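You operate a simulated robot arm through the tools that you are given. There is no shell and no other tool. Be economical: measure what you need, move in short steps, check, and stop when the job is done.

You run a simulated two-armed robot. Do the job below in one go: nothing can be reset, and whatever is moved stays where it is left.

TASK
Take the tall blue pot on the tote bench top and put it away on the bench between the black mat and the grey clamp. Then open the drawer under the tall press, put the green-band collar in the inside of the drawer under the tall press, then shut the press. Then put the grey footed rod on the press bench end. Then take the flanged tube with a green band on the tote bench top and put it away on the stores bench top. Then take the yellow-band clip from the press bench back and put it on the stores bench top. Then put the short green-band tube from the press bench back on the top of the steel plate. Then take the tape measure and put it in the green tote. Then put the yellow stepped sleeve on top of the green weight. Then stack the sealed carton labelled "72" from the black table top on top of the sealed carton labelled "27". Then fetch the wide green-band tube and set it on the steel disc. Do these in the order given. Set down upright: tall blue pot, tape measure, wide green-band tube.
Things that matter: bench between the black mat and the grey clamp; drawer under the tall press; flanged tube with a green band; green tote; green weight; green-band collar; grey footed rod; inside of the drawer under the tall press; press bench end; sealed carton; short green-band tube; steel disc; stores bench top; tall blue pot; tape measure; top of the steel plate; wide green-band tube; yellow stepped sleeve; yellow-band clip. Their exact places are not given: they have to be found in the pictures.

The check looks at the end state, three seconds after you hand in, the way a careful person would. Anything else that was tipped, shoved, dropped, spilled or broken makes it a failure.

THE ROBOT
Two 7-joint arms with three-finger grippers on one trunk, on a base that drives. Base frame: it is fixed to the floor where the robot stands at the start and does not move with it; the origin is under the middle of the robot, x ahead of it, y to its left, z up; the surface under the hand at the start is at about z = 0.87. Readings come in m, degrees, newtons and seconds.
The left shoulder is at the start at [0.086, 0.126, 1.11], the right one opposite. With the tool pointing down near the work surface each hand reaches from about 0.38 to 0.86 m from the robot's upright axis, wherever it stands, measured 20 degrees to its own side. Places, roughly: bench between the black mat and the grey clamp [-2.5, -1.7, 0.8]; drawer under the tall press [2.1, 1.9, 0.7]; flanged tube with a green band (8x8x19 cm) [0.4, 0.1, 0.9]; green tote (30x21x12 cm) [1.1, 3.8, 0.2]; green weight [4.75, -4.5, 0.75]; green-band collar (8x8x2 cm) [0.6, -0.2, 0.9]; grey footed rod (5x4x8 cm) [0.6, 0, 0.9]; inside of the drawer under the tall press [2.1, 1.8, 0.7]; press bench end (80x20 cm) [-0.02, 1.58, 0.88]; sealed carton [4, -4.25, 0.75]; short green-band tube (4x4x4 cm) [1.5, 1.4, 0.9]; steel disc (9x9x2 cm) [3.6, -4.6, 0.8]; stores bench top [3.4, 3.8, 0.9]; tall blue pot (9x9x12 cm) [0.5, -0.2, 0.9]; tape measure (8x4x7 cm) [2.7, 0, 1.1]; top of the steel plate (25x21 cm) [-2.06, 0.62, 0.92]; wide green-band tube (6x6x8 cm) [3.8, -4.6, 0.8]; yellow stepped sleeve (5x5x6 cm) [4.5, -4.2, 0.8]; yellow-band clip (6x6x2 cm) [1.3, 1.4, 0.9]. Payload 2.94 kg a hand.
The TCP of each hand is the grasp point between the finger pads, 0.03 m short of the fingertips. In the tool frame z runs along the fingers and y along their closing line. Largest opening 0.128 m; the body of the gripper starts 0.093 m behind the TCP.
Orientation is that of the tool frame in the base frame, as a unit quaternion [x, y, z, w]. With the fingers straight down and closing along the base's y, the tool's x points along the base's -x, its y along +y and its z along -z.

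THE INTERFACE
- The arms move only by the tool nudge_tool. It takes "left_series", "right_series" or both (then of equal length, played together; a hand with none holds still); each is a list of rows, each an object (a shift or turn left out is 0, a gripper value left out holds the last) with "delta_pos": the shift along the tool's x, y, z in units of 100 mm (1.0 is 100 mm), a list of three; "angular": the turn, a rotation vector about the tool's x, y, z in units of 60 degrees (1.0 is 60 degrees), a list of three. In form: [{"delta_pos": [dx, dy, dz], "angular": [wx, wy, wz]}, ...]. A call has 1 to 8 rows; each row is the pose to reach, as a shift and turn from the pose commanded when the call began, along the tool's axes at that moment. "left_fingers" and "right_fingers" are, for a hand that has rows, the closure, from 0 (fully open) to 1 (shut), set as the call begins (left out, the last holds). A call with a number of a shift or a turn outside -1 to 1 is refused whole. Each row takes 0.2 s and may step no farther than 0.05 m and 8.6 degrees from the row before; otherwise, or with a gripper value out of range, the whole call is refused. Where a pose cannot be reached the arm comes as near as it can. A force on the tool above 40 N (or 10 N above the force at the start of the call, whichever is more), or a blocked arm, ends the call early, and 0.2 s more pass. Each finger halts on what it meets, pressing with about 26 N; the grip force reading is that of the motor and also rises with nothing between the fingers. The clock runs only during rows and for 0.2 s after the last one: add rows that repeat a pose to give the fingers time. It gives the time, the measured TCP pose, the force on the tool (base axes), the opening and the grip force at its end, in the units of the frame above (readings bear some noise), with the torque about the TCP (base axes, N m) and any sound that the robot's microphone picked up.
- Cameras (640 x 400 px; columns grow to the right, rows downward): "scene" is now at [0.214, -0.0073, 1.2649]; the picture's right is [-0.09, -1.00, 0.00], its down [-0.65, 0.06, -0.76] and it looks along [0.75, -0.07, -0.65] (base axes); focal length 214 px, centre (320, 200). "left" rides on the left gripper at [0.069, 0.015, -0.12] in its tool frame; the picture's right is [-0.21, 0.98, 0.00], its down [-0.82, -0.18, -0.54] and it looks along [-0.53, -0.12, 0.84] (tool axes); focal length 251 px, centre (320, 200). "right" rides on the right gripper at [0.069, -0.015, -0.12] in its tool frame; the picture's right is [0.21, 0.98, 0.00], its down [-0.82, 0.18, -0.54] and it looks along [-0.53, 0.12, 0.84] (tool axes); focal length 251 px, centre (320, 200).
- snapshot(camera): a new picture of that camera. It takes no simulated time.
- slide_trunk(by): slides the trunk up (or, below 0, down) by that many m; the arms and the scene camera ride with it, the base frame stays. It gives what a move gives, with no picture.
- drive_base(legs): drives the robot by 1 to 6 legs, each [ahead, left, turn to the left] in m, m and degrees, along the robot's own axes; the way and the turn of a leg run together, so that a leg with both is an arc; at most 1.5 m and 180 degrees a leg. The arms and the cameras ride along, it lands a little off, and it stops where it bumps. It gives what a move gives.
- aim_head(pan, tilt): turns the head with the scene camera to pan (to the left, within 80 degrees either way) and tilt (down, from -29 to 69), counted from straight ahead of the robot. It gives what a move gives.
- probe_pixels(camera, pixels): for up to 12 pixels [column, row] of the newest picture of that camera ("zoom" is the newest enlarged one), the place [x, y, z] in the base frame of the surface seen there, good to about 0.003 m. It takes no simulated time.
- inspect(camera, box): a new picture of the part [left, top, right, bottom] of that camera's present view, enlarged. It takes no simulated time.
- job_done(): hands the job in; it is judged then, once.

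Work in short steps. Measure before you move; look again where a grasp or a placing could have gone wrong, and mend it. You have 364 turns and 304 pictures in all, those below and enlarged ones among them. Open the grippers and draw the arms clear of the work before you hand the job in, unless the task says otherwise; then end with one line.

The tools are called after "Call:" as a command line: name --argument value ..., lists and objects as JSON in quotes. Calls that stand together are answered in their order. nudge_tool: Moves the arms, as the interface text tells. Its arguments: {"type":"object","properties":{"left_series":{"type":"array","items":{"type":"object","properties":{"delta_pos":{"type":"array","items":{"type":"number"}},"angular":{"type":"array","items":{"type":"number"}}}}},"left_fingers":{"type":"number"},"right_series":{"type":"array","items":{"type":"object","properties":{"delta_pos":{"type":"array","items":{"type":"number"}},"angular":{"type":"array","items":{"type":"number"}}}}},"right_fingers":{"type":"number"}},"required":[]} The other tools are called the same way: slide_trunk (by) slides the trunk up or down; drive_base (legs) drives the base; aim_head (pan, tilt) turns the head that bears the scene camera; snapshot (camera) takes a picture; probe_pixels (camera, pixels) gives the place of the surface under pixels of a picture; inspect (camera, box) takes an enlarged picture of a part of a camera's view; job_done () hands the job in.

At the start:

```text
clock: 0.0
left_position: [0.4753, 0.107, 1.1447]
left_tool_rot: [-0.001, 1.0, 0.0, 0.0]
left_ft_force: [0.6, 0.3, 0.8]
left_ft_torque: [0.0, -0.02, -0.02]
left_gripper_width: 0.128
left_finger_force: 0.1
right_position: [0.408, -0.2684, 1.1393]
right_tool_rot: [0.0, 1.0, 0.0, 0.0]
right_ft_force: [0.3, -0.3, -1.1]
right_ft_torque: [0.01, 0.02, -0.01]
right_gripper_width: 0.1282
right_finger_force: 0.0
trunk travel left (down, up): [-0.325, 0.222]
robot x, y, heading: [0.0038, 0.0011, -0.0]
head pan, tilt: [-5.0, 40.8]
```

scene: 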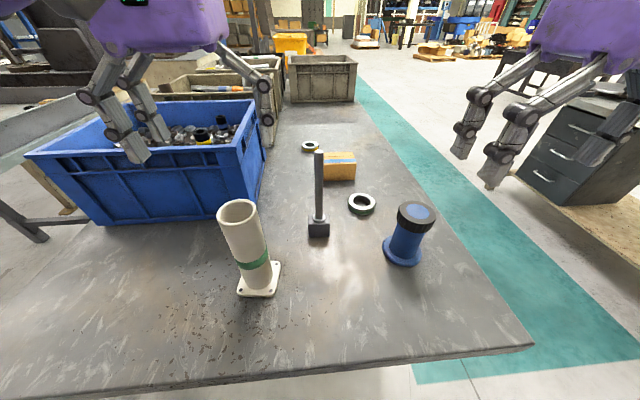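
right: 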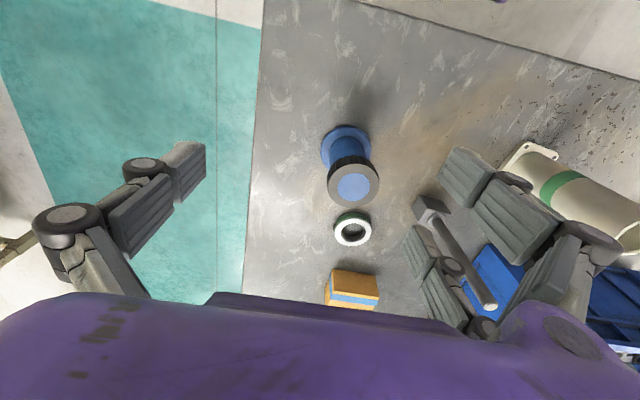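
left: 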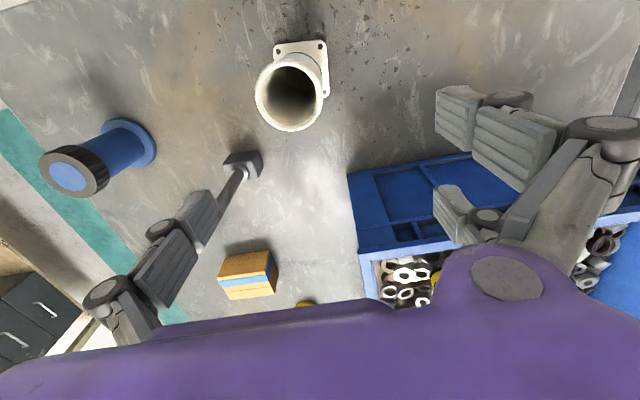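

The scene shows the blue pot at about (408,230), the collar (361,204), the rod (318,200) and the flanged tube (247,250). I'll measure them.

Call:
probe_pixels --camera "scene" --pixels '[[416, 214], [406, 240], [400, 262], [361, 204], [361, 213], [352, 200], [318, 155], [318, 230], [240, 212], [255, 270], [450, 300], [310, 147]]'

Call:
probe_pixels --camera "right" --pixels '[[353, 186], [342, 132], [330, 190], [376, 190], [352, 229], [352, 217], [338, 230], [366, 230], [430, 210], [482, 300]]'

Call:
inspect --camera "scene" --box '[200, 120, 460, 310]'

```text
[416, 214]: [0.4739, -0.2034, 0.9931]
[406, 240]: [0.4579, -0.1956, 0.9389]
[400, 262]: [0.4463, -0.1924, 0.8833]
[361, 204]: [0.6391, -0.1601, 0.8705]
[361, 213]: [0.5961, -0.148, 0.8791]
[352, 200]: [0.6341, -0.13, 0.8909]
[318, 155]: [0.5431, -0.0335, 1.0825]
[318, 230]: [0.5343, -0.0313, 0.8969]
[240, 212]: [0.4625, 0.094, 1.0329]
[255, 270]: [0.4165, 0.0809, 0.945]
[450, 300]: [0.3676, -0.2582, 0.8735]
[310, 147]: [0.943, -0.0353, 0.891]
```

```text
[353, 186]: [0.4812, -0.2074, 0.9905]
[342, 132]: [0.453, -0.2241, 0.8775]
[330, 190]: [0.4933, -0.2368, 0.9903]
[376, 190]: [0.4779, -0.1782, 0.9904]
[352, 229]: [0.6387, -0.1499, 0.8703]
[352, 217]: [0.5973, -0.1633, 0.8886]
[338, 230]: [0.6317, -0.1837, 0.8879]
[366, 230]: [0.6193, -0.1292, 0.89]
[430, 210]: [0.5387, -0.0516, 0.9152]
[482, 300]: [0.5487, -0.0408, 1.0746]
```

```text
2.11 times, centred on (330, 215) of scene
```

zoom: 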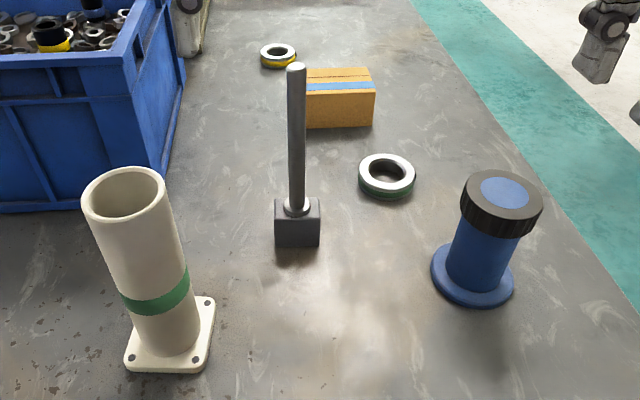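

Pot cap top is centred near (0.483,-0.207,0.99). I move the right hand over it and lower partway.

Call:
nudge_tool --right_series '[{"delta_pos": [-0.35, 0.3, 0.1]}, {"delta_pos": [-0.75, 0.61, 0.1]}, {"delta_pos": [-0.75, 0.61, 0.5]}, {"delta_pos": [-0.75, 0.61, 0.9]}, {"delta_pos": [-0.75, 0.61, 0.9]}]' --right_fingers 0

Call:
snapshot --camera "right"

Call:
snapshot --camera "scene"

```text
refused: row 2 steps farther than a row can; nothing moved
```

```text
299 pictures are left
```

right: 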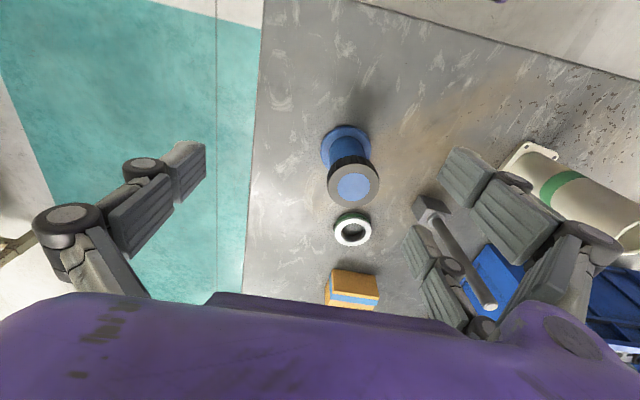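

```text
298 pictures are left
```

scene: 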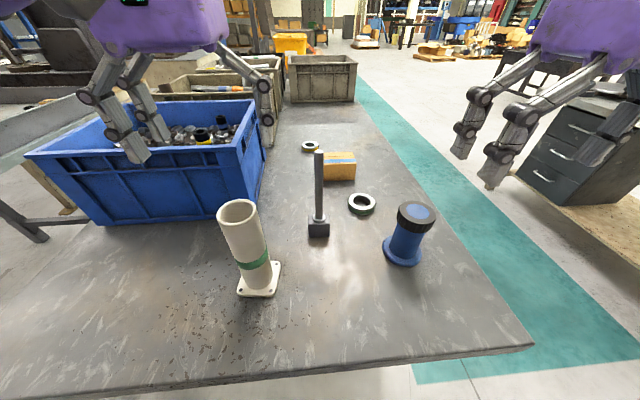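

The row was too long; I retry with smaller steps.

Call:
nudge_tool --right_series '[{"delta_pos": [-0.35, 0.3, 0.0]}, {"delta_pos": [-0.7, 0.6, 0.0]}, {"delta_pos": [-0.75, 0.61, 0.4]}, {"delta_pos": [-0.75, 0.61, 0.8]}, {"delta_pos": [-0.75, 0.61, 0.8]}]' --right_fingers 0

Call:
snapshot --camera "right"

Call:
snapshot --camera "scene"

```text
clock: 1.2
left_position: [0.4757, 0.1068, 1.1458]
left_tool_rot: [0.0, 1.0, 0.001, -0.001]
left_ft_force: [0.0, 0.0, 1.4]
left_ft_torque: [0.02, -0.03, 0.0]
left_gripper_width: 0.1278
left_finger_force: 0.2
right_position: [0.4832, -0.2066, 1.0575]
right_tool_rot: [0.0, 1.0, 0.0, 0.001]
right_ft_force: [-0.1, -0.2, -0.6]
right_ft_torque: [0.01, -0.02, 0.01]
right_gripper_width: 0.1281
right_finger_force: 0.1
trunk travel left (down, up): [-0.325, 0.222]
robot x, y, heading: [-0.002, -0.0012, -0.0]
head pan, tilt: [-5.0, 40.8]
```

```text
297 pictures are left
```

right: 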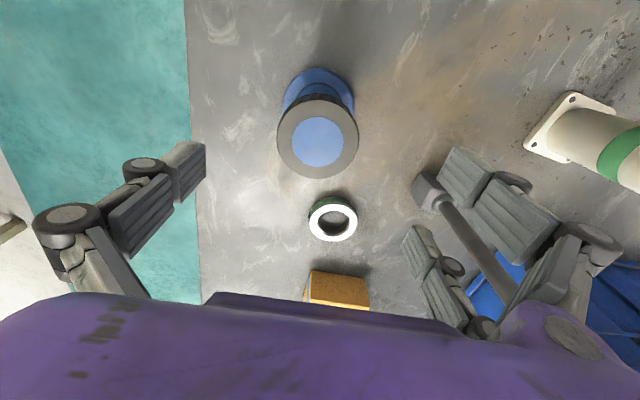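

```text
296 pictures are left
```

scene: 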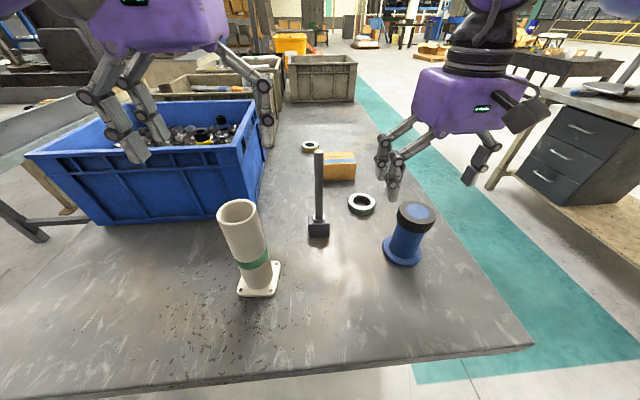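

The cap appears at (318,140) in the right view, in line with the tool axis (expected ~146). A quick probe, then I descend and grip.

Call:
probe_pixels --camera "right" --pixels '[[278, 140], [358, 140], [318, 103], [318, 176], [318, 140]]'

Call:
nudge_tool --right_series '[{"delta_pos": [0.03, 0, 0.4]}, {"delta_pos": [0.03, 0, 0.8]}, {"delta_pos": [0.03, 0, 0.9]}]'

Call:
snapshot --camera "right"

```text
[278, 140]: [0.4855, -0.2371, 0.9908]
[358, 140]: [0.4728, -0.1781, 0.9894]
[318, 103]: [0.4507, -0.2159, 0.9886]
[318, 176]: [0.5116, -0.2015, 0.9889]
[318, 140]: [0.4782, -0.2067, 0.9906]
```

```text
clock: 2.0
left_position: [0.4752, 0.1071, 1.1458]
left_tool_rot: [0.001, 1.0, 0.0, 0.0]
left_ft_force: [-0.9, -0.3, 0.8]
left_ft_torque: [-0.01, 0.01, 0.04]
left_gripper_width: 0.1279
left_finger_force: 0.0
right_position: [0.4798, -0.2089, 0.9695]
right_tool_rot: [0.0, 1.0, 0.0, 0.001]
right_ft_force: [-0.3, -0.3, -0.3]
right_ft_torque: [-0.02, 0.01, 0.0]
right_gripper_width: 0.128
right_finger_force: 0.0
trunk travel left (down, up): [-0.325, 0.222]
robot x, y, heading: [0.0006, 0.0027, -0.1]
head pan, tilt: [-5.0, 40.8]
```

```text
295 pictures are left
```

right: 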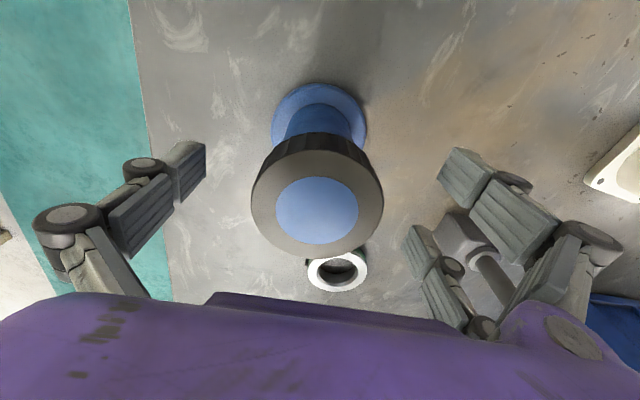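

The cap sits between the fingers; I close and lift.

Call:
nudge_tool --right_series '[{"delta_pos": [0, 0, 0]}, {"delta_pos": [0, 0, 0]}, {"delta_pos": [0, 0, 0]}, {"delta_pos": [0, 0, 0]}]' --right_fingers 1

Call:
nudge_tool --right_series '[{"delta_pos": [0, 0, -0.3]}, {"delta_pos": [0, 0, -0.7]}, {"delta_pos": [0, 0, -1]}, {"delta_pos": [0, 0, -1]}]'

Call:
snapshot --camera "scene"

```text
clock: 3.0
left_position: [0.4764, 0.107, 1.1448]
left_tool_rot: [0.0, 1.0, 0.0, -0.001]
left_ft_force: [-0.1, 0.0, 0.2]
left_ft_torque: [0.04, 0.01, 0.05]
left_gripper_width: 0.1281
left_finger_force: 0.1
right_position: [0.4803, -0.2089, 0.9697]
right_tool_rot: [0.001, 1.0, 0.0, 0.0]
right_ft_force: [1.0, -2.7, 2.1]
right_ft_torque: [-0.05, -0.05, 0.02]
right_gripper_width: 0.0577
right_finger_force: 26.3
trunk travel left (down, up): [-0.325, 0.222]
robot x, y, heading: [-0.0032, 0.0025, 0.2]
head pan, tilt: [-5.0, 40.8]
```

```text
clock: 4.0
left_position: [0.4771, 0.1068, 1.1463]
left_tool_rot: [0.0, 1.0, 0.0, 0.001]
left_ft_force: [0.4, 1.0, -0.2]
left_ft_torque: [0.01, -0.01, -0.02]
left_gripper_width: 0.1283
left_finger_force: 0.1
right_position: [0.4774, -0.2071, 1.0688]
right_tool_rot: [0.0, 1.0, 0.0, 0.0]
right_ft_force: [0.3, 0.1, -4.4]
right_ft_torque: [0.01, 0.02, -0.02]
right_gripper_width: 0.0576
right_finger_force: 26.0
trunk travel left (down, up): [-0.325, 0.222]
robot x, y, heading: [0.0028, 0.0003, -0.0]
head pan, tilt: [-5.0, 40.8]
```

```text
294 pictures are left
```

scene: 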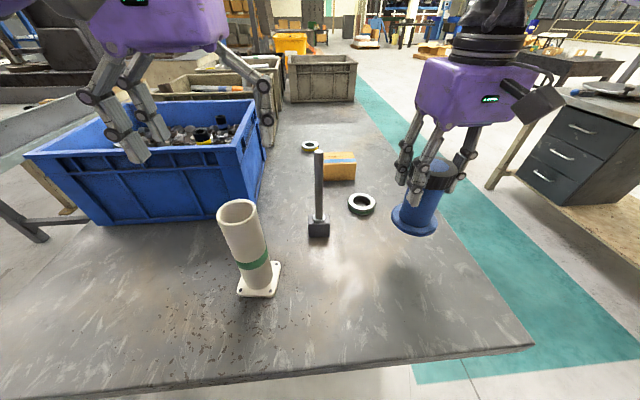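

The pot is held (4.4 N). Now I shift the base right so the left hand can take the collar.

Call:
drive_base --legs '[[0, -0.24, 0]]'

Call:
snapshot --camera "left"

Call:
snapshot --camera "scene"

```text
clock: 6.7
left_position: [0.4765, -0.1298, 1.1445]
left_tool_rot: [-0.001, 1.0, 0.0, 0.0]
left_ft_force: [-0.3, 0.0, 0.3]
left_ft_torque: [0.04, 0.02, 0.0]
left_gripper_width: 0.1282
left_finger_force: 0.1
right_position: [0.479, -0.4445, 1.0697]
right_tool_rot: [-0.001, 1.0, 0.0, 0.001]
right_ft_force: [-0.5, 0.1, -4.3]
right_ft_torque: [0.03, 0.0, -0.01]
right_gripper_width: 0.0574
right_finger_force: 26.2
trunk travel left (down, up): [-0.325, 0.222]
robot x, y, heading: [-0.0002, -0.2402, -0.2]
head pan, tilt: [-5.0, 40.8]
```

```text
293 pictures are left
```

left: 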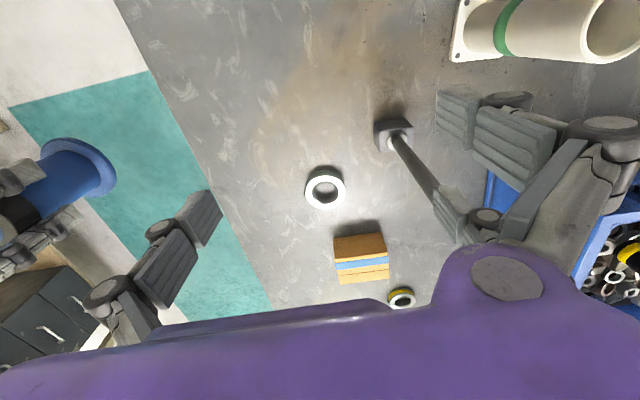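

```text
292 pictures are left
```

scene: 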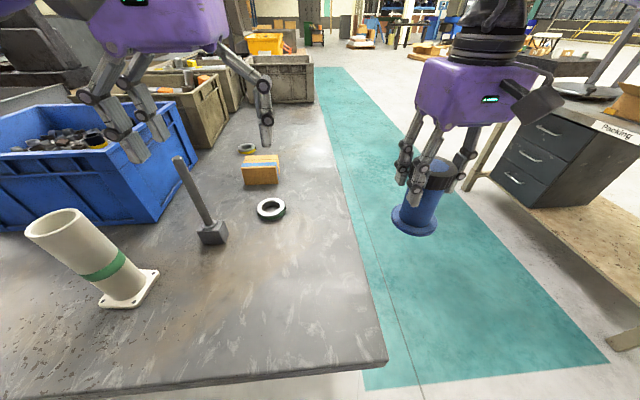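

Collar at (325,188) in the left view; measuring it exactly.

Call:
probe_pixels --camera "left" --pixels '[[308, 190], [343, 190], [325, 173], [325, 205], [325, 188], [395, 135], [378, 130], [411, 128]]'

Call:
probe_pixels --camera "scene" --pixels '[[259, 209], [284, 208], [271, 199], [271, 219], [177, 160], [208, 232]]'

```text
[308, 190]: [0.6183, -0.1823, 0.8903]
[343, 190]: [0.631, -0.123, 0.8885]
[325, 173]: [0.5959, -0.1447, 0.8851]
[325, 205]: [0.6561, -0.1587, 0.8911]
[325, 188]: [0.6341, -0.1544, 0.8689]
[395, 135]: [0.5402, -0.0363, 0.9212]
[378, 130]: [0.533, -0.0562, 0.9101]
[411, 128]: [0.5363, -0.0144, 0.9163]
```

```text
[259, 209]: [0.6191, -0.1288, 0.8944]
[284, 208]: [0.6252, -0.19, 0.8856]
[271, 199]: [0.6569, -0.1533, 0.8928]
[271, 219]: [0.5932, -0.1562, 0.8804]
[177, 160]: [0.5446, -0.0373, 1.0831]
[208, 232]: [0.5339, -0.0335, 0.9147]
```

Collar centre ≈ (0.626,-0.156). Moving the left hand over it, fingers partly closed, in stages.

Call:
nudge_tool --left_series '[{"delta_pos": [-0.45, -0.1, 0]}, {"delta_pos": [-0.9, -0.2, 0]}, {"delta_pos": [-1, -0.26, 0.4]}, {"delta_pos": [-1, -0.26, 0.8]}, {"delta_pos": [-1, -0.26, 0.8]}]' --left_fingers 0.2

Call:
nudge_tool --left_series '[{"delta_pos": [-0.45, 0, 0.1]}, {"delta_pos": [-0.5, 0, 0.5]}, {"delta_pos": [-0.5, 0, 0.9]}, {"delta_pos": [-0.5, 0, 0.9]}]'

Call:
snapshot --camera "left"

```text
clock: 7.9
left_position: [0.5767, -0.157, 1.0664]
left_tool_rot: [-0.001, 1.0, 0.001, 0.0]
left_ft_force: [0.7, -0.4, 0.5]
left_ft_torque: [0.02, 0.0, 0.02]
left_gripper_width: 0.1026
left_finger_force: 0.1
right_position: [0.4782, -0.4451, 1.0688]
right_tool_rot: [-0.001, 1.0, 0.0, 0.0]
right_ft_force: [-0.3, 0.0, -3.4]
right_ft_torque: [0.0, -0.02, -0.01]
right_gripper_width: 0.0573
right_finger_force: 25.4
trunk travel left (down, up): [-0.325, 0.222]
robot x, y, heading: [-0.001, -0.2398, 0.3]
head pan, tilt: [-5.0, 40.8]
```

```text
clock: 9.1
left_position: [0.6399, -0.1549, 1.0261]
left_tool_rot: [-0.009, 0.999, 0.002, 0.051]
left_ft_force: [0.7, -0.4, -0.8]
left_ft_torque: [0.05, 0.11, 0.02]
left_gripper_width: 0.1024
left_finger_force: 0.0
right_position: [0.4779, -0.4508, 1.0664]
right_tool_rot: [0.0, 1.0, 0.003, 0.0]
right_ft_force: [1.4, -1.5, -4.7]
right_ft_torque: [0.06, 0.07, 0.0]
right_gripper_width: 0.0575
right_finger_force: 25.7
trunk travel left (down, up): [-0.325, 0.222]
robot x, y, heading: [-0.0017, -0.234, 0.1]
head pan, tilt: [-5.0, 40.8]
stopped in row 4 (left hand): the arm was blocked; the commanded pose is now the measured one
```

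```text
291 pictures are left
```

left: 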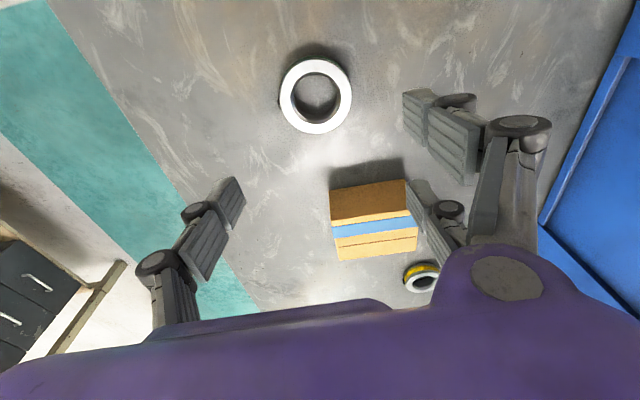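

The left arm got blocked; I look at the scene to see why.

Call:
snapshot --camera "scene"

```text
290 pictures are left
```

scene: 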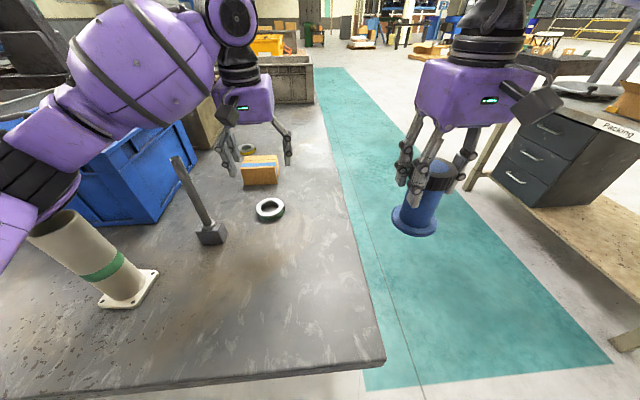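

The left forearm passes low over the tube/rod, so I'll fetch the collar later with the right hand. Backing the left arm up and away.

Call:
nudge_tool --left_series '[{"delta_pos": [0, 0, -0.4]}, {"delta_pos": [0, 0, -0.8]}, {"delta_pos": [0.4, 0, -1]}, {"delta_pos": [0.8, 0, -1]}, {"delta_pos": [1, 0, -1]}]' --left_fingers 0

Call:
snapshot --camera "scene"

```text
clock: 10.3
left_position: [0.5282, -0.1515, 1.1061]
left_tool_rot: [-0.007, 0.999, -0.002, 0.038]
left_ft_force: [0.6, 0.3, 0.2]
left_ft_torque: [0.0, -0.01, -0.02]
left_gripper_width: 0.1278
left_finger_force: 0.0
right_position: [0.4801, -0.4433, 1.0689]
right_tool_rot: [-0.001, 1.0, 0.001, 0.001]
right_ft_force: [-0.4, 1.2, -3.4]
right_ft_torque: [-0.02, 0.01, 0.02]
right_gripper_width: 0.0573
right_finger_force: 26.1
trunk travel left (down, up): [-0.325, 0.222]
robot x, y, heading: [-0.0022, -0.2354, 0.2]
head pan, tilt: [-5.0, 40.8]
```

```text
289 pictures are left
```

scene: 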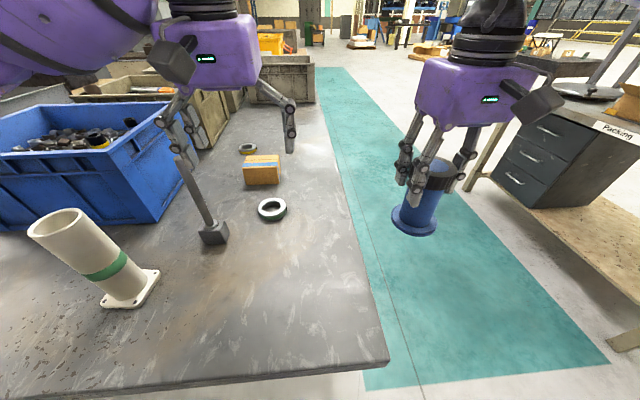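

Nothing was disturbed. I raise the left hand, remove its small tilt, and draw it back.

Call:
nudge_tool --left_series '[{"delta_pos": [0, 0, -0.4]}, {"delta_pos": [0, 0, -0.7], "angular": [0, 0.0726, 0]}, {"delta_pos": [0.4, 0, -0.8], "angular": [0, 0.0726, 0]}, {"delta_pos": [0.8, 0, -0.8], "angular": [0, 0.0726, 0]}, {"delta_pos": [0.8, 0.3, -0.8], "angular": [0, 0.0726, 0]}, {"delta_pos": [0.8, 0.7, -0.8], "angular": [0, 0.0726, 0]}]' --right_series '[{"delta_pos": [0, 0, -0.3]}, {"delta_pos": [0, 0, -0.6]}, {"delta_pos": [0.4, 0, -0.6]}, {"delta_pos": [0.7, 0, -0.6]}, {"delta_pos": [0.7, 0, -0.6]}, {"delta_pos": [0.7, 0, -0.6]}]'

Call:
aim_head --pan -75 --tilt 20

Call:
snapshot --camera "scene"

```text
clock: 11.7
left_position: [0.4415, -0.0815, 1.1801]
left_tool_rot: [-0.007, 1.0, -0.003, 0.0]
left_ft_force: [-0.6, -0.5, -0.1]
left_ft_torque: [-0.02, -0.03, 0.0]
left_gripper_width: 0.1278
left_finger_force: 0.1
right_position: [0.4081, -0.4422, 1.1285]
right_tool_rot: [-0.002, 1.0, 0.0, 0.0]
right_ft_force: [-0.3, 0.9, -4.2]
right_ft_torque: [-0.02, -0.01, 0.01]
right_gripper_width: 0.0575
right_finger_force: 25.8
trunk travel left (down, up): [-0.325, 0.222]
robot x, y, heading: [0.0003, -0.235, 0.4]
head pan, tilt: [-5.0, 40.8]
```

```text
clock: 13.1
left_position: [0.4443, -0.0834, 1.1787]
left_tool_rot: [-0.007, 1.0, -0.003, 0.0]
left_ft_force: [0.3, -0.3, 0.0]
left_ft_torque: [0.0, 0.01, 0.0]
left_gripper_width: 0.128
left_finger_force: 0.1
right_position: [0.4098, -0.443, 1.1287]
right_tool_rot: [-0.002, 1.0, 0.0, 0.0]
right_ft_force: [-0.3, 0.4, -4.2]
right_ft_torque: [0.0, 0.04, 0.0]
right_gripper_width: 0.0574
right_finger_force: 26.3
trunk travel left (down, up): [-0.325, 0.222]
robot x, y, heading: [-0.0006, -0.2363, 0.3]
head pan, tilt: [-75.0, 20.0]
```

```text
288 pictures are left
```

scene: 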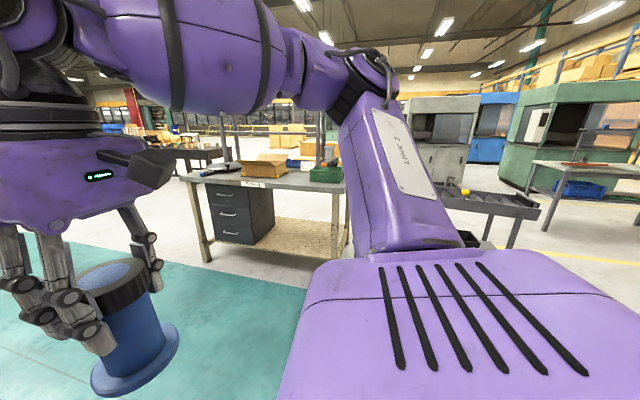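

I need to face the far bench behind-right. Backing off the bench first, then turning right and looking.

Call:
drive_base --legs '[[-0.4, 0, 0], [0, 0, -130]]'

Call:
aim_head --pan 0 --tilt 15

Call:
snapshot --camera "scene"

```text
clock: 21.0
left_position: [-0.5701, -0.6716, 1.1786]
left_tool_rot: [0.91, 0.416, -0.001, -0.002]
left_ft_force: [-0.4, -0.1, -0.6]
left_ft_torque: [-0.03, -0.03, -0.01]
left_gripper_width: 0.128
left_finger_force: 0.0
right_position: [-0.8186, -0.406, 1.1279]
right_tool_rot: [0.911, 0.412, -0.001, 0.0]
right_ft_force: [0.0, 0.6, -4.1]
right_ft_torque: [0.01, 0.02, -0.04]
right_gripper_width: 0.0576
right_finger_force: 26.5
trunk travel left (down, up): [-0.325, 0.222]
robot x, y, heading: [-0.3908, -0.2372, -131.4]
head pan, tilt: [-75.0, 20.0]
```

```text
clock: 22.5
left_position: [-0.5705, -0.6713, 1.178]
left_tool_rot: [0.909, 0.416, -0.001, -0.001]
left_ft_force: [-0.4, -0.9, 0.8]
left_ft_torque: [0.0, -0.01, 0.0]
left_gripper_width: 0.128
left_finger_force: 0.0
right_position: [-0.817, -0.4076, 1.1285]
right_tool_rot: [0.911, 0.412, 0.0, 0.001]
right_ft_force: [0.0, 0.0, -5.3]
right_ft_torque: [0.01, 0.01, 0.02]
right_gripper_width: 0.0577
right_finger_force: 25.7
trunk travel left (down, up): [-0.325, 0.222]
robot x, y, heading: [-0.3878, -0.2354, -131.5]
head pan, tilt: [0.0, 15.0]
```

```text
287 pictures are left
```

scene: 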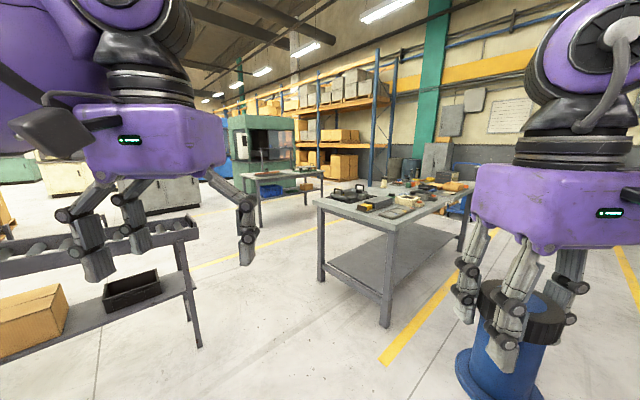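

The bench straight ahead ((395,205)) is likely the one. I enlarge it to find the black mat and grey clamp.

Call:
inspect --camera "scene" --box '[300, 150, 480, 262]'

Call:
probe_pixels --camera "scene" --pixels '[[318, 203], [390, 222], [474, 185], [352, 190], [380, 203], [405, 212], [430, 200], [250, 175], [385, 325], [410, 190]]'

```text
3.56 times, centred on (390, 206) of scene
```

zoom: 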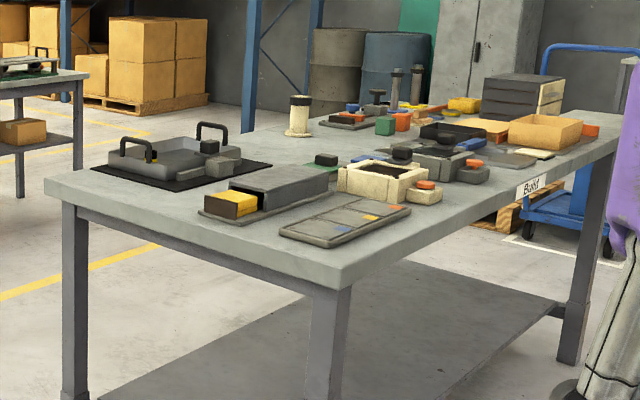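

```text
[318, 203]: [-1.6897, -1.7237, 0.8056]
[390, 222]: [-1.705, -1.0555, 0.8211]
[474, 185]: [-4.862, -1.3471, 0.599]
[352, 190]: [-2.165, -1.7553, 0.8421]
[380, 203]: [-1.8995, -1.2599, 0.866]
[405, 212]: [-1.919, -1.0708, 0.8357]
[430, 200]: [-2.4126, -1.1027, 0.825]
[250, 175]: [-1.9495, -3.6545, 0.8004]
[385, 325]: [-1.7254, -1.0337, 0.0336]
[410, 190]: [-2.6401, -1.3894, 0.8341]
```

The target spot is on the far side of this bench. I check obstacles (conveyor at (190,235), boxes) before driving round.

Call:
probe_pixels --camera "scene" --pixels '[[196, 225], [200, 345], [100, 240], [160, 190], [260, 225], [300, 215], [320, 280], [290, 250], [250, 330], [322, 185]]'

Call:
probe_pixels --camera "zoom" --pixels '[[272, 165], [95, 168], [297, 115], [410, 205], [610, 120], [355, 118], [270, 375], [40, 185], [385, 125], [320, 160], [330, 75]]'

```text
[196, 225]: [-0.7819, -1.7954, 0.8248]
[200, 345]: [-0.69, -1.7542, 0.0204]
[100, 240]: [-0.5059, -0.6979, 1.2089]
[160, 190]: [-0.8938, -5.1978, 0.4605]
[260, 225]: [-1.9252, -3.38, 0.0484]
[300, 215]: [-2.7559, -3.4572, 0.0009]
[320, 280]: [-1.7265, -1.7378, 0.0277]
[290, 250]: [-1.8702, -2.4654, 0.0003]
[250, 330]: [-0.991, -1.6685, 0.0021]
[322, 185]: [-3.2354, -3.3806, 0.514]
```

```text
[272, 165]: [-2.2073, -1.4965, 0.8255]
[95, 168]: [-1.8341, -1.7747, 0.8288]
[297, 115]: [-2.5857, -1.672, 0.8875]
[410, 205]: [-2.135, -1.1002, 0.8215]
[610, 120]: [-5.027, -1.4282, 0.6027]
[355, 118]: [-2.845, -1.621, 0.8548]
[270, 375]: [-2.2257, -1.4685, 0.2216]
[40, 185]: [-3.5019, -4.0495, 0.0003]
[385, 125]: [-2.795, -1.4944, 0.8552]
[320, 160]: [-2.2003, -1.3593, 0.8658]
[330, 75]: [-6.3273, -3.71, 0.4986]
```

The gap between conveyor end (x≈-0.75) and bench corner (x≈-1.7) is about 0.9 m. I'll pass through its middle facing -y.

Call:
drive_base --legs '[[0, 0, 41.4], [0, -0.84, 0]]'

Call:
aim_head --pan 0 --tilt 35

Call:
snapshot --camera "scene"

```text
clock: 32.1
left_position: [-1.073, -0.6827, 1.1788]
left_tool_rot: [0.7, 0.714, -0.002, -0.001]
left_ft_force: [0.4, -0.2, 0.1]
left_ft_torque: [0.0, 0.0, -0.01]
left_gripper_width: 0.1281
left_finger_force: 0.0
right_position: [-1.4336, -0.6491, 1.1288]
right_tool_rot: [0.703, 0.711, 0.001, -0.001]
right_ft_force: [-0.2, 1.0, -3.6]
right_ft_torque: [0.02, 0.01, 0.01]
right_gripper_width: 0.0573
right_finger_force: 26.3
trunk travel left (down, up): [-0.325, 0.222]
robot x, y, heading: [-1.231, -0.2384, -89.4]
head pan, tilt: [0.0, 15.0]
```

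```text
clock: 33.0
left_position: [-1.072, -0.6812, 1.178]
left_tool_rot: [0.7, 0.714, -0.002, -0.004]
left_ft_force: [0.7, -1.1, -0.2]
left_ft_torque: [-0.01, 0.03, 0.01]
left_gripper_width: 0.1282
left_finger_force: 0.1
right_position: [-1.4338, -0.6505, 1.1278]
right_tool_rot: [0.703, 0.711, 0.0, 0.0]
right_ft_force: [0.3, -0.8, -3.8]
right_ft_torque: [-0.02, 0.0, 0.01]
right_gripper_width: 0.0577
right_finger_force: 25.7
trunk travel left (down, up): [-0.325, 0.222]
robot x, y, heading: [-1.2314, -0.2364, -89.4]
head pan, tilt: [0.0, 35.0]
```

```text
285 pictures are left
```

scene: 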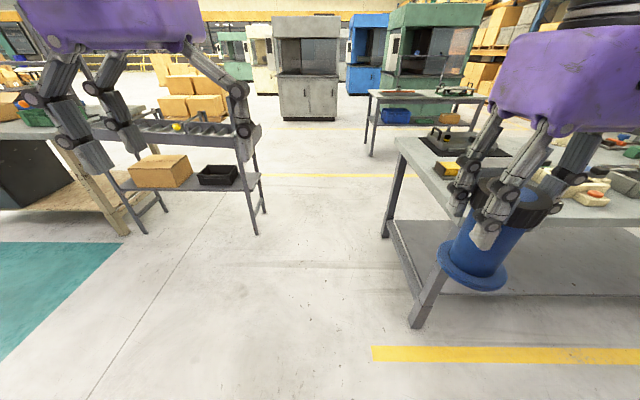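

The gap is clear. I probe the next bench beyond, then drive through.

Call:
probe_pixels --camera "scene" --pixels '[[372, 155], [370, 95], [425, 97], [395, 140], [411, 325], [263, 205]]'

Call:
drive_base --legs '[[1.2, 0, 0], [1.15, 0, 0]]'

```text
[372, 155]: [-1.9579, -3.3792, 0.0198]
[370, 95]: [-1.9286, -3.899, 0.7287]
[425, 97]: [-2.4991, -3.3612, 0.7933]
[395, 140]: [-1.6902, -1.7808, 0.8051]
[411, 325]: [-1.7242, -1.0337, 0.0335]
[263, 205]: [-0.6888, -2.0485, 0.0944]
```

```text
clock: 44.8
left_position: [-1.0366, -3.0866, 1.1776]
left_tool_rot: [0.698, 0.716, -0.002, -0.002]
left_ft_force: [0.0, 0.6, -0.1]
left_ft_torque: [-0.04, 0.02, 0.0]
left_gripper_width: 0.128
left_finger_force: 0.0
right_position: [-1.3973, -3.0573, 1.1293]
right_tool_rot: [0.702, 0.713, 0.0, 0.0]
right_ft_force: [-0.9, 0.2, -3.9]
right_ft_torque: [0.0, 0.01, -0.03]
right_gripper_width: 0.0576
right_finger_force: 25.7
trunk travel left (down, up): [-0.325, 0.222]
robot x, y, heading: [-1.1983, -2.6443, -89.4]
head pan, tilt: [0.0, 35.0]
```

Past the gap. Turning to face the bench and sliding left along it.

Call:
drive_base --legs '[[0, 0, 179.4], [0, 1.4, 0]]'

Call:
snapshot --camera "scene"

```text
clock: 64.7
left_position: [-2.7613, -2.1927, 1.1789]
left_tool_rot: [0.707, -0.707, 0.002, -0.002]
left_ft_force: [-0.2, -0.4, 0.8]
left_ft_torque: [0.02, 0.01, 0.04]
left_gripper_width: 0.1279
left_finger_force: 0.0
right_position: [-2.4004, -2.2316, 1.1273]
right_tool_rot: [-0.704, 0.71, 0.0, 0.0]
right_ft_force: [0.1, 0.9, -5.3]
right_ft_torque: [-0.03, -0.02, 0.01]
right_gripper_width: 0.0573
right_finger_force: 25.7
trunk travel left (down, up): [-0.325, 0.222]
robot x, y, heading: [-2.6122, -2.6362, 89.3]
head pan, tilt: [0.0, 35.0]
```

```text
284 pictures are left
```

scene: 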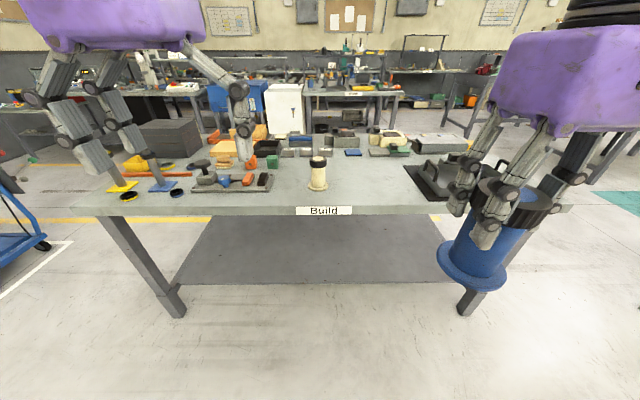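

Call:
inspect --camera "scene" --box '[180, 110, 480, 230]'

Call:
probe_pixels --camera "zoom" --pixels '[[300, 190], [290, 175], [200, 165], [220, 140], [400, 180], [500, 190], [480, 150], [300, 100], [205, 180], [240, 100], [390, 150], [330, 215]]'

```text
2.13 times, centred on (330, 170) of scene
```

zoom: 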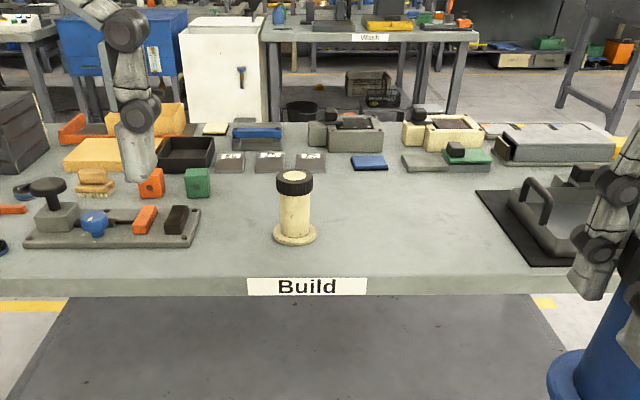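

```text
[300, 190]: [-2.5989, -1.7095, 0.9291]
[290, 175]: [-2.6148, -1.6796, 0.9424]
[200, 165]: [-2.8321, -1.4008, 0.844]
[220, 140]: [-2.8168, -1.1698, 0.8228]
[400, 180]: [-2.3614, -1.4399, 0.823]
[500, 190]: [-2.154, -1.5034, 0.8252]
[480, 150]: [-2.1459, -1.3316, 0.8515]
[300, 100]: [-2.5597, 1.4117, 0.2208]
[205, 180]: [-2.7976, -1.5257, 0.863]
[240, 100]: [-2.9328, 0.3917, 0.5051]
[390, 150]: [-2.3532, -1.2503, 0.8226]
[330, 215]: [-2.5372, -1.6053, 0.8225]
```

Mat is on the right (x≥-2.2), clamp plate on the left (right edge x≈-2.79), a cream pot at (-2.6,-1.68). I'll set the blue pot at about (-2.42,-1.66). Driving closer.

Call:
drive_base --legs '[[0.32, 0.02, 0]]'

```text
clock: 66.8
left_position: [-2.7774, -1.8706, 1.1791]
left_tool_rot: [0.708, -0.706, 0.001, -0.002]
left_ft_force: [0.9, -0.3, -0.3]
left_ft_torque: [-0.01, -0.02, -0.01]
left_gripper_width: 0.1279
left_finger_force: 0.1
right_position: [-2.419, -1.9087, 1.1286]
right_tool_rot: [-0.705, 0.71, 0.0, 0.0]
right_ft_force: [0.3, 0.4, -5.0]
right_ft_torque: [-0.02, -0.03, -0.01]
right_gripper_width: 0.0575
right_finger_force: 26.2
trunk travel left (down, up): [-0.325, 0.222]
robot x, y, heading: [-2.6301, -2.3178, 89.2]
head pan, tilt: [0.0, 35.0]
```

Extending the right hand over the bench, then lowering.

Call:
nudge_tool --right_series '[{"delta_pos": [-0.45, 0, 0]}, {"delta_pos": [-0.9, 0, 0]}, {"delta_pos": [-1, 0, 0]}]'

Call:
nudge_tool --right_series '[{"delta_pos": [-0.45, 0, 0]}, {"delta_pos": [-0.9, 0, 0]}, {"delta_pos": [-1, 0, 0.4]}, {"delta_pos": [-1, 0, 0.8]}, {"delta_pos": [-1, 0, 1]}]'

Call:
snapshot --camera "scene"

Call:
snapshot --camera "right"

```text
clock: 67.6
left_position: [-2.7772, -1.8705, 1.1783]
left_tool_rot: [0.708, -0.706, 0.002, -0.001]
left_ft_force: [-0.1, -0.4, 1.1]
left_ft_torque: [0.04, -0.01, 0.01]
left_gripper_width: 0.128
left_finger_force: 0.2
right_position: [-2.4169, -1.8083, 1.1287]
right_tool_rot: [-0.705, 0.709, 0.0, 0.0]
right_ft_force: [-0.1, 0.4, -4.3]
right_ft_torque: [0.01, 0.0, -0.01]
right_gripper_width: 0.0572
right_finger_force: 25.9
trunk travel left (down, up): [-0.325, 0.222]
robot x, y, heading: [-2.6282, -2.3155, 89.6]
head pan, tilt: [0.0, 35.0]
```

```text
clock: 68.8
left_position: [-2.7782, -1.8692, 1.1798]
left_tool_rot: [0.709, -0.705, 0.002, -0.001]
left_ft_force: [0.2, 0.0, 0.7]
left_ft_torque: [-0.01, -0.01, 0.02]
left_gripper_width: 0.1279
left_finger_force: 0.1
right_position: [-2.4162, -1.7069, 1.0255]
right_tool_rot: [-0.705, 0.71, -0.001, 0.0]
right_ft_force: [1.0, 0.4, -5.1]
right_ft_torque: [0.0, -0.03, -0.01]
right_gripper_width: 0.0573
right_finger_force: 26.2
trunk travel left (down, up): [-0.325, 0.222]
robot x, y, heading: [-2.6257, -2.3173, 89.6]
head pan, tilt: [0.0, 35.0]
```

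```text
282 pictures are left
```

scene: 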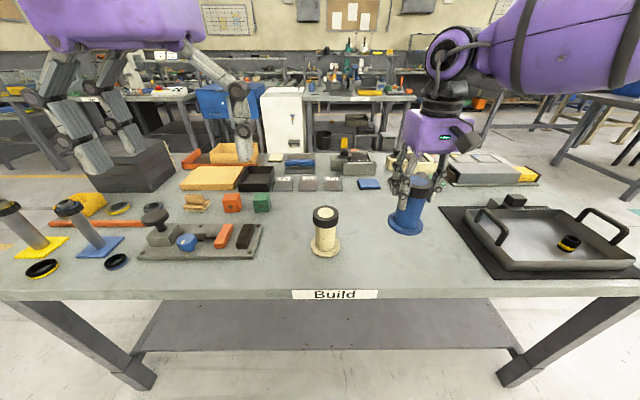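

```text
281 pictures are left
```

right: 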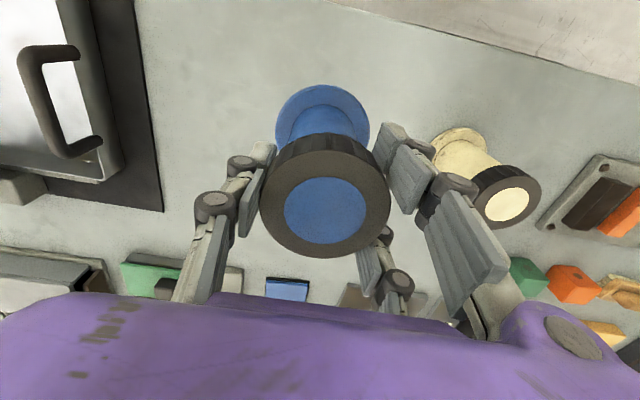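

Clear above the spot. I lower (expected contact TCP ≈0.922), moving 2 cm further from the edge.

Call:
nudge_tool --right_series '[{"delta_pos": [-0.2, 0, 0.3]}, {"delta_pos": [-0.2, 0, 0.6]}, {"delta_pos": [-0.2, 0, 0.85]}, {"delta_pos": [-0.2, 0, 0.95]}, {"delta_pos": [-0.2, 0, 0.98]}]'

Call:
probe_pixels --camera "scene" --pixels '[[380, 250], [430, 250], [405, 233]]'

Call:
inspect --camera "scene" --box '[340, 150, 480, 260]'

```text
clock: 70.0
left_position: [-2.7789, -1.8695, 1.1788]
left_tool_rot: [0.709, -0.705, 0.002, -0.002]
left_ft_force: [-0.1, -0.2, 0.3]
left_ft_torque: [0.01, 0.0, 0.02]
left_gripper_width: 0.1281
left_finger_force: 0.1
right_position: [-2.4173, -1.6883, 0.9281]
right_tool_rot: [-0.704, 0.71, -0.001, 0.0]
right_ft_force: [0.3, -0.3, -4.5]
right_ft_torque: [0.01, -0.02, -0.02]
right_gripper_width: 0.0573
right_finger_force: 25.7
trunk travel left (down, up): [-0.325, 0.222]
robot x, y, heading: [-2.6277, -2.3144, 89.4]
head pan, tilt: [0.0, 35.0]
```

```text
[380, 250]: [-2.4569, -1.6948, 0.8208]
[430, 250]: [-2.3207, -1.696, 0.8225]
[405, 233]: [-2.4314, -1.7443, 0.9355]
```

```text
3.64 times, centred on (410, 205) of scene
```

zoom: 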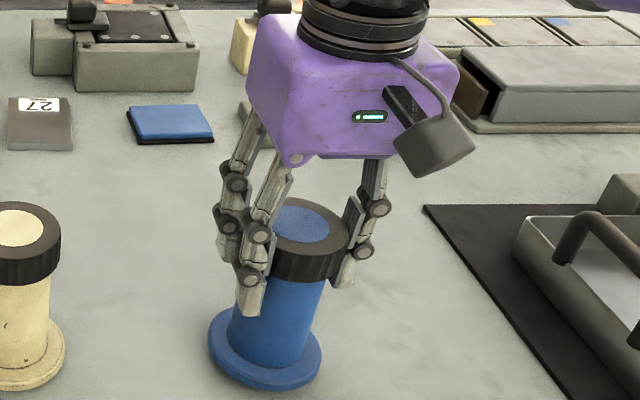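

Nearly down; a bit further in small steps until contact shows.

Call:
nudge_tool --right_series '[{"delta_pos": [0, 0, 0.03]}, {"delta_pos": [0, 0, 0.06]}, {"delta_pos": [0, 0, 0.08]}]'

```text
clock: 70.8
left_position: [-2.779, -1.8706, 1.1785]
left_tool_rot: [0.708, -0.706, 0.001, -0.002]
left_ft_force: [-1.1, 0.0, -0.4]
left_ft_torque: [0.03, 0.0, 0.02]
left_gripper_width: 0.1277
left_finger_force: 0.0
right_position: [-2.417, -1.6877, 0.9218]
right_tool_rot: [-0.705, 0.71, 0.001, 0.0]
right_ft_force: [0.3, -0.8, -5.0]
right_ft_torque: [0.03, 0.0, -0.02]
right_gripper_width: 0.0575
right_finger_force: 26.4
trunk travel left (down, up): [-0.325, 0.222]
robot x, y, heading: [-2.6304, -2.3154, 89.6]
head pan, tilt: [0.0, 35.0]
```

Call:
nudge_tool --right_series '[{"delta_pos": [0, 0, 0.02]}, {"delta_pos": [0, 0, 0.04]}, {"delta_pos": [0, 0, 0.05]}]'

```text
clock: 71.6
left_position: [-2.7792, -1.8711, 1.1798]
left_tool_rot: [0.707, -0.707, 0.001, -0.002]
left_ft_force: [-0.9, 0.1, 0.8]
left_ft_torque: [0.02, -0.02, 0.02]
left_gripper_width: 0.1284
left_finger_force: 0.1
right_position: [-2.4174, -1.6871, 0.9196]
right_tool_rot: [-0.705, 0.709, 0.002, 0.002]
right_ft_force: [1.6, 2.5, 13.5]
right_ft_torque: [-0.23, 0.34, -0.02]
right_gripper_width: 0.0573
right_finger_force: 26.2
trunk travel left (down, up): [-0.325, 0.222]
robot x, y, heading: [-2.6264, -2.3176, 89.9]
head pan, tilt: [0.0, 35.0]
```

Contact felt (13.5 N). Releasing part-way and lifting.

Call:
nudge_tool --right_series '[{"delta_pos": [0, 0, 0]}, {"delta_pos": [0, 0, 0]}, {"delta_pos": [0, 0, -0.3]}, {"delta_pos": [0, 0, -0.7]}, {"delta_pos": [0, 0, -1]}]' --right_fingers 0.15

Call:
nudge_tool --right_series '[{"delta_pos": [0, 0, -0.4]}, {"delta_pos": [0, 0, -0.8]}, {"delta_pos": [0.4, 0, -1]}, {"delta_pos": [0.8, 0, -1]}, {"delta_pos": [1, 0, -1]}]' --right_fingers 0

Call:
snapshot --camera "scene"

```text
clock: 72.8
left_position: [-2.7794, -1.8698, 1.1797]
left_tool_rot: [0.708, -0.706, 0.002, -0.002]
left_ft_force: [0.4, 0.4, -0.8]
left_ft_torque: [0.01, -0.01, 0.02]
left_gripper_width: 0.128
left_finger_force: 0.1
right_position: [-2.4171, -1.6881, 1.0176]
right_tool_rot: [-0.704, 0.71, 0.0, 0.001]
right_ft_force: [0.1, -0.2, 0.3]
right_ft_torque: [0.02, 0.04, 0.0]
right_gripper_width: 0.1089
right_finger_force: 0.0
trunk travel left (down, up): [-0.325, 0.222]
robot x, y, heading: [-2.6286, -2.3147, 89.4]
head pan, tilt: [0.0, 35.0]
```

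```text
clock: 74.0
left_position: [-2.7798, -1.871, 1.1801]
left_tool_rot: [0.709, -0.705, 0.001, -0.001]
left_ft_force: [-0.2, 0.3, -0.2]
left_ft_torque: [0.01, 0.0, -0.01]
left_gripper_width: 0.1278
left_finger_force: 0.0
right_position: [-2.4177, -1.7885, 1.1172]
right_tool_rot: [-0.704, 0.71, 0.0, 0.0]
right_ft_force: [0.2, 0.5, -0.4]
right_ft_torque: [0.0, -0.01, -0.01]
right_gripper_width: 0.1279
right_finger_force: 0.0
trunk travel left (down, up): [-0.325, 0.222]
robot x, y, heading: [-2.6294, -2.3129, 89.7]
head pan, tilt: [0.0, 35.0]
```

```text
279 pictures are left
```

scene: 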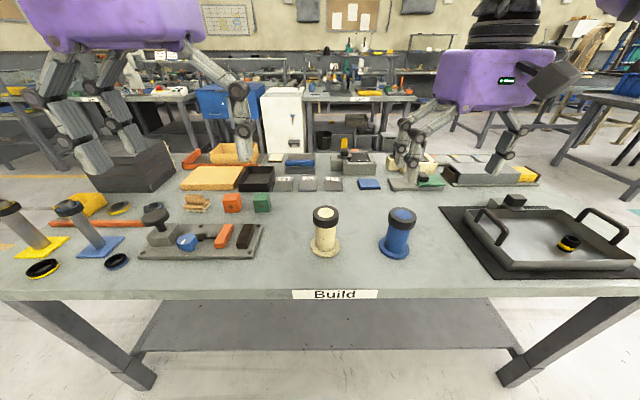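

Pot stands upright in place. I tuck the right hand back and drive out through the gap to the tote bench.

Call:
nudge_tool --right_series '[{"delta_pos": [0.45, 0, 0]}, {"delta_pos": [0.9, 0, -0.1]}, {"delta_pos": [1, 0, -0.5]}]'

Call:
drive_base --legs '[[-0.32, 0, 0], [0, -1.43, 0], [1.15, 0, 0], [1.15, 0, 0], [0, 0, -90]]'

Call:
snapshot --camera "scene"

```text
clock: 74.8
left_position: [-2.7792, -1.8719, 1.1784]
left_tool_rot: [0.708, -0.707, 0.002, -0.002]
left_ft_force: [-0.3, 0.2, 0.4]
left_ft_torque: [0.0, 0.0, 0.03]
left_gripper_width: 0.1278
left_finger_force: 0.0
right_position: [-2.4162, -1.8885, 1.1672]
right_tool_rot: [-0.704, 0.71, 0.0, 0.001]
right_ft_force: [-0.2, -0.4, 0.5]
right_ft_torque: [0.01, 0.01, 0.01]
right_gripper_width: 0.128
right_finger_force: 0.2
trunk travel left (down, up): [-0.325, 0.222]
robot x, y, heading: [-2.6264, -2.311, 90.0]
head pan, tilt: [0.0, 35.0]
```

```text
clock: 104.1
left_position: [-0.6655, -0.2336, 1.1784]
left_tool_rot: [0.022, 1.0, -0.002, 0.0]
left_ft_force: [0.1, 0.4, -0.3]
left_ft_torque: [0.0, -0.02, -0.02]
left_gripper_width: 0.1281
left_finger_force: 0.0
right_position: [-0.6991, -0.5956, 1.1679]
right_tool_rot: [0.027, 1.0, -0.001, 0.0]
right_ft_force: [-0.6, 0.0, 0.0]
right_ft_torque: [-0.01, 0.01, 0.07]
right_gripper_width: 0.1283
right_finger_force: 0.0
trunk travel left (down, up): [-0.325, 0.222]
robot x, y, heading: [-1.1137, -0.3618, -2.9]
head pan, tilt: [0.0, 35.0]
```

```text
278 pictures are left
```

scene: 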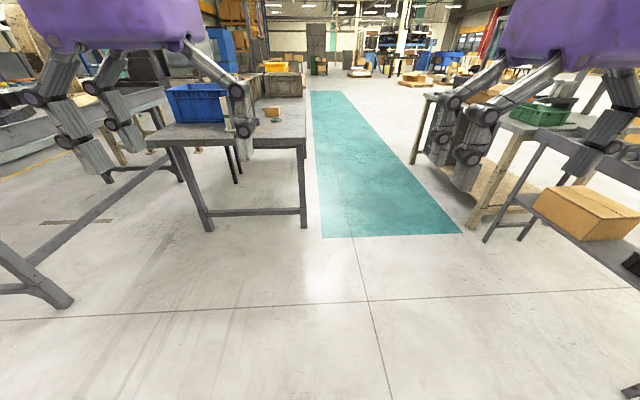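

Heading is -2.9°. I check the bench on the left (75,240) before strafing.

Call:
probe_pixels --camera "scene" --pixels '[[60, 300], [10, 205], [120, 160], [150, 140], [208, 225], [305, 135], [270, 112], [30, 120], [20, 70]]'

Call:
drive_base --legs '[[0, 0, 2.9], [0.5, 0.3, 0]]'

Call:
snapshot --camera "scene"

```text
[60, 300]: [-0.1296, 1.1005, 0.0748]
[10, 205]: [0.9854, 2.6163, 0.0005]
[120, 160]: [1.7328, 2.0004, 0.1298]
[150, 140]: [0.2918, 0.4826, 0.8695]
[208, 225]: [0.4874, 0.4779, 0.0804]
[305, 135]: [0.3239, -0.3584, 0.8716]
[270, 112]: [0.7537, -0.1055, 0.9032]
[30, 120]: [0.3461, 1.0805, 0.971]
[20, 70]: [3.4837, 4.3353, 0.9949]
```

```text
clock: 107.8
left_position: [-0.1626, 0.0798, 1.1789]
left_tool_rot: [0.001, 1.0, -0.004, 0.0]
left_ft_force: [0.1, 0.1, 0.2]
left_ft_torque: [-0.03, 0.01, -0.02]
left_gripper_width: 0.1282
left_finger_force: 0.0
right_position: [-0.1828, -0.2844, 1.1676]
right_tool_rot: [0.006, 1.0, 0.0, 0.0]
right_ft_force: [-0.2, 0.1, 0.8]
right_ft_torque: [-0.02, 0.04, -0.02]
right_gripper_width: 0.1282
right_finger_force: 0.1
trunk travel left (down, up): [-0.325, 0.222]
robot x, y, heading: [-0.6117, -0.0686, -0.6]
head pan, tilt: [0.0, 35.0]
```

```text
277 pictures are left
```

scene: 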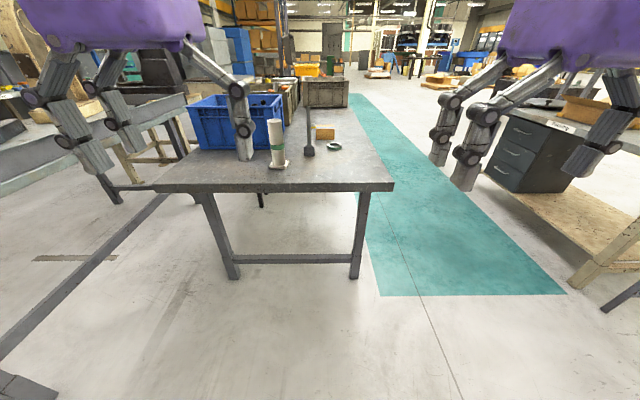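

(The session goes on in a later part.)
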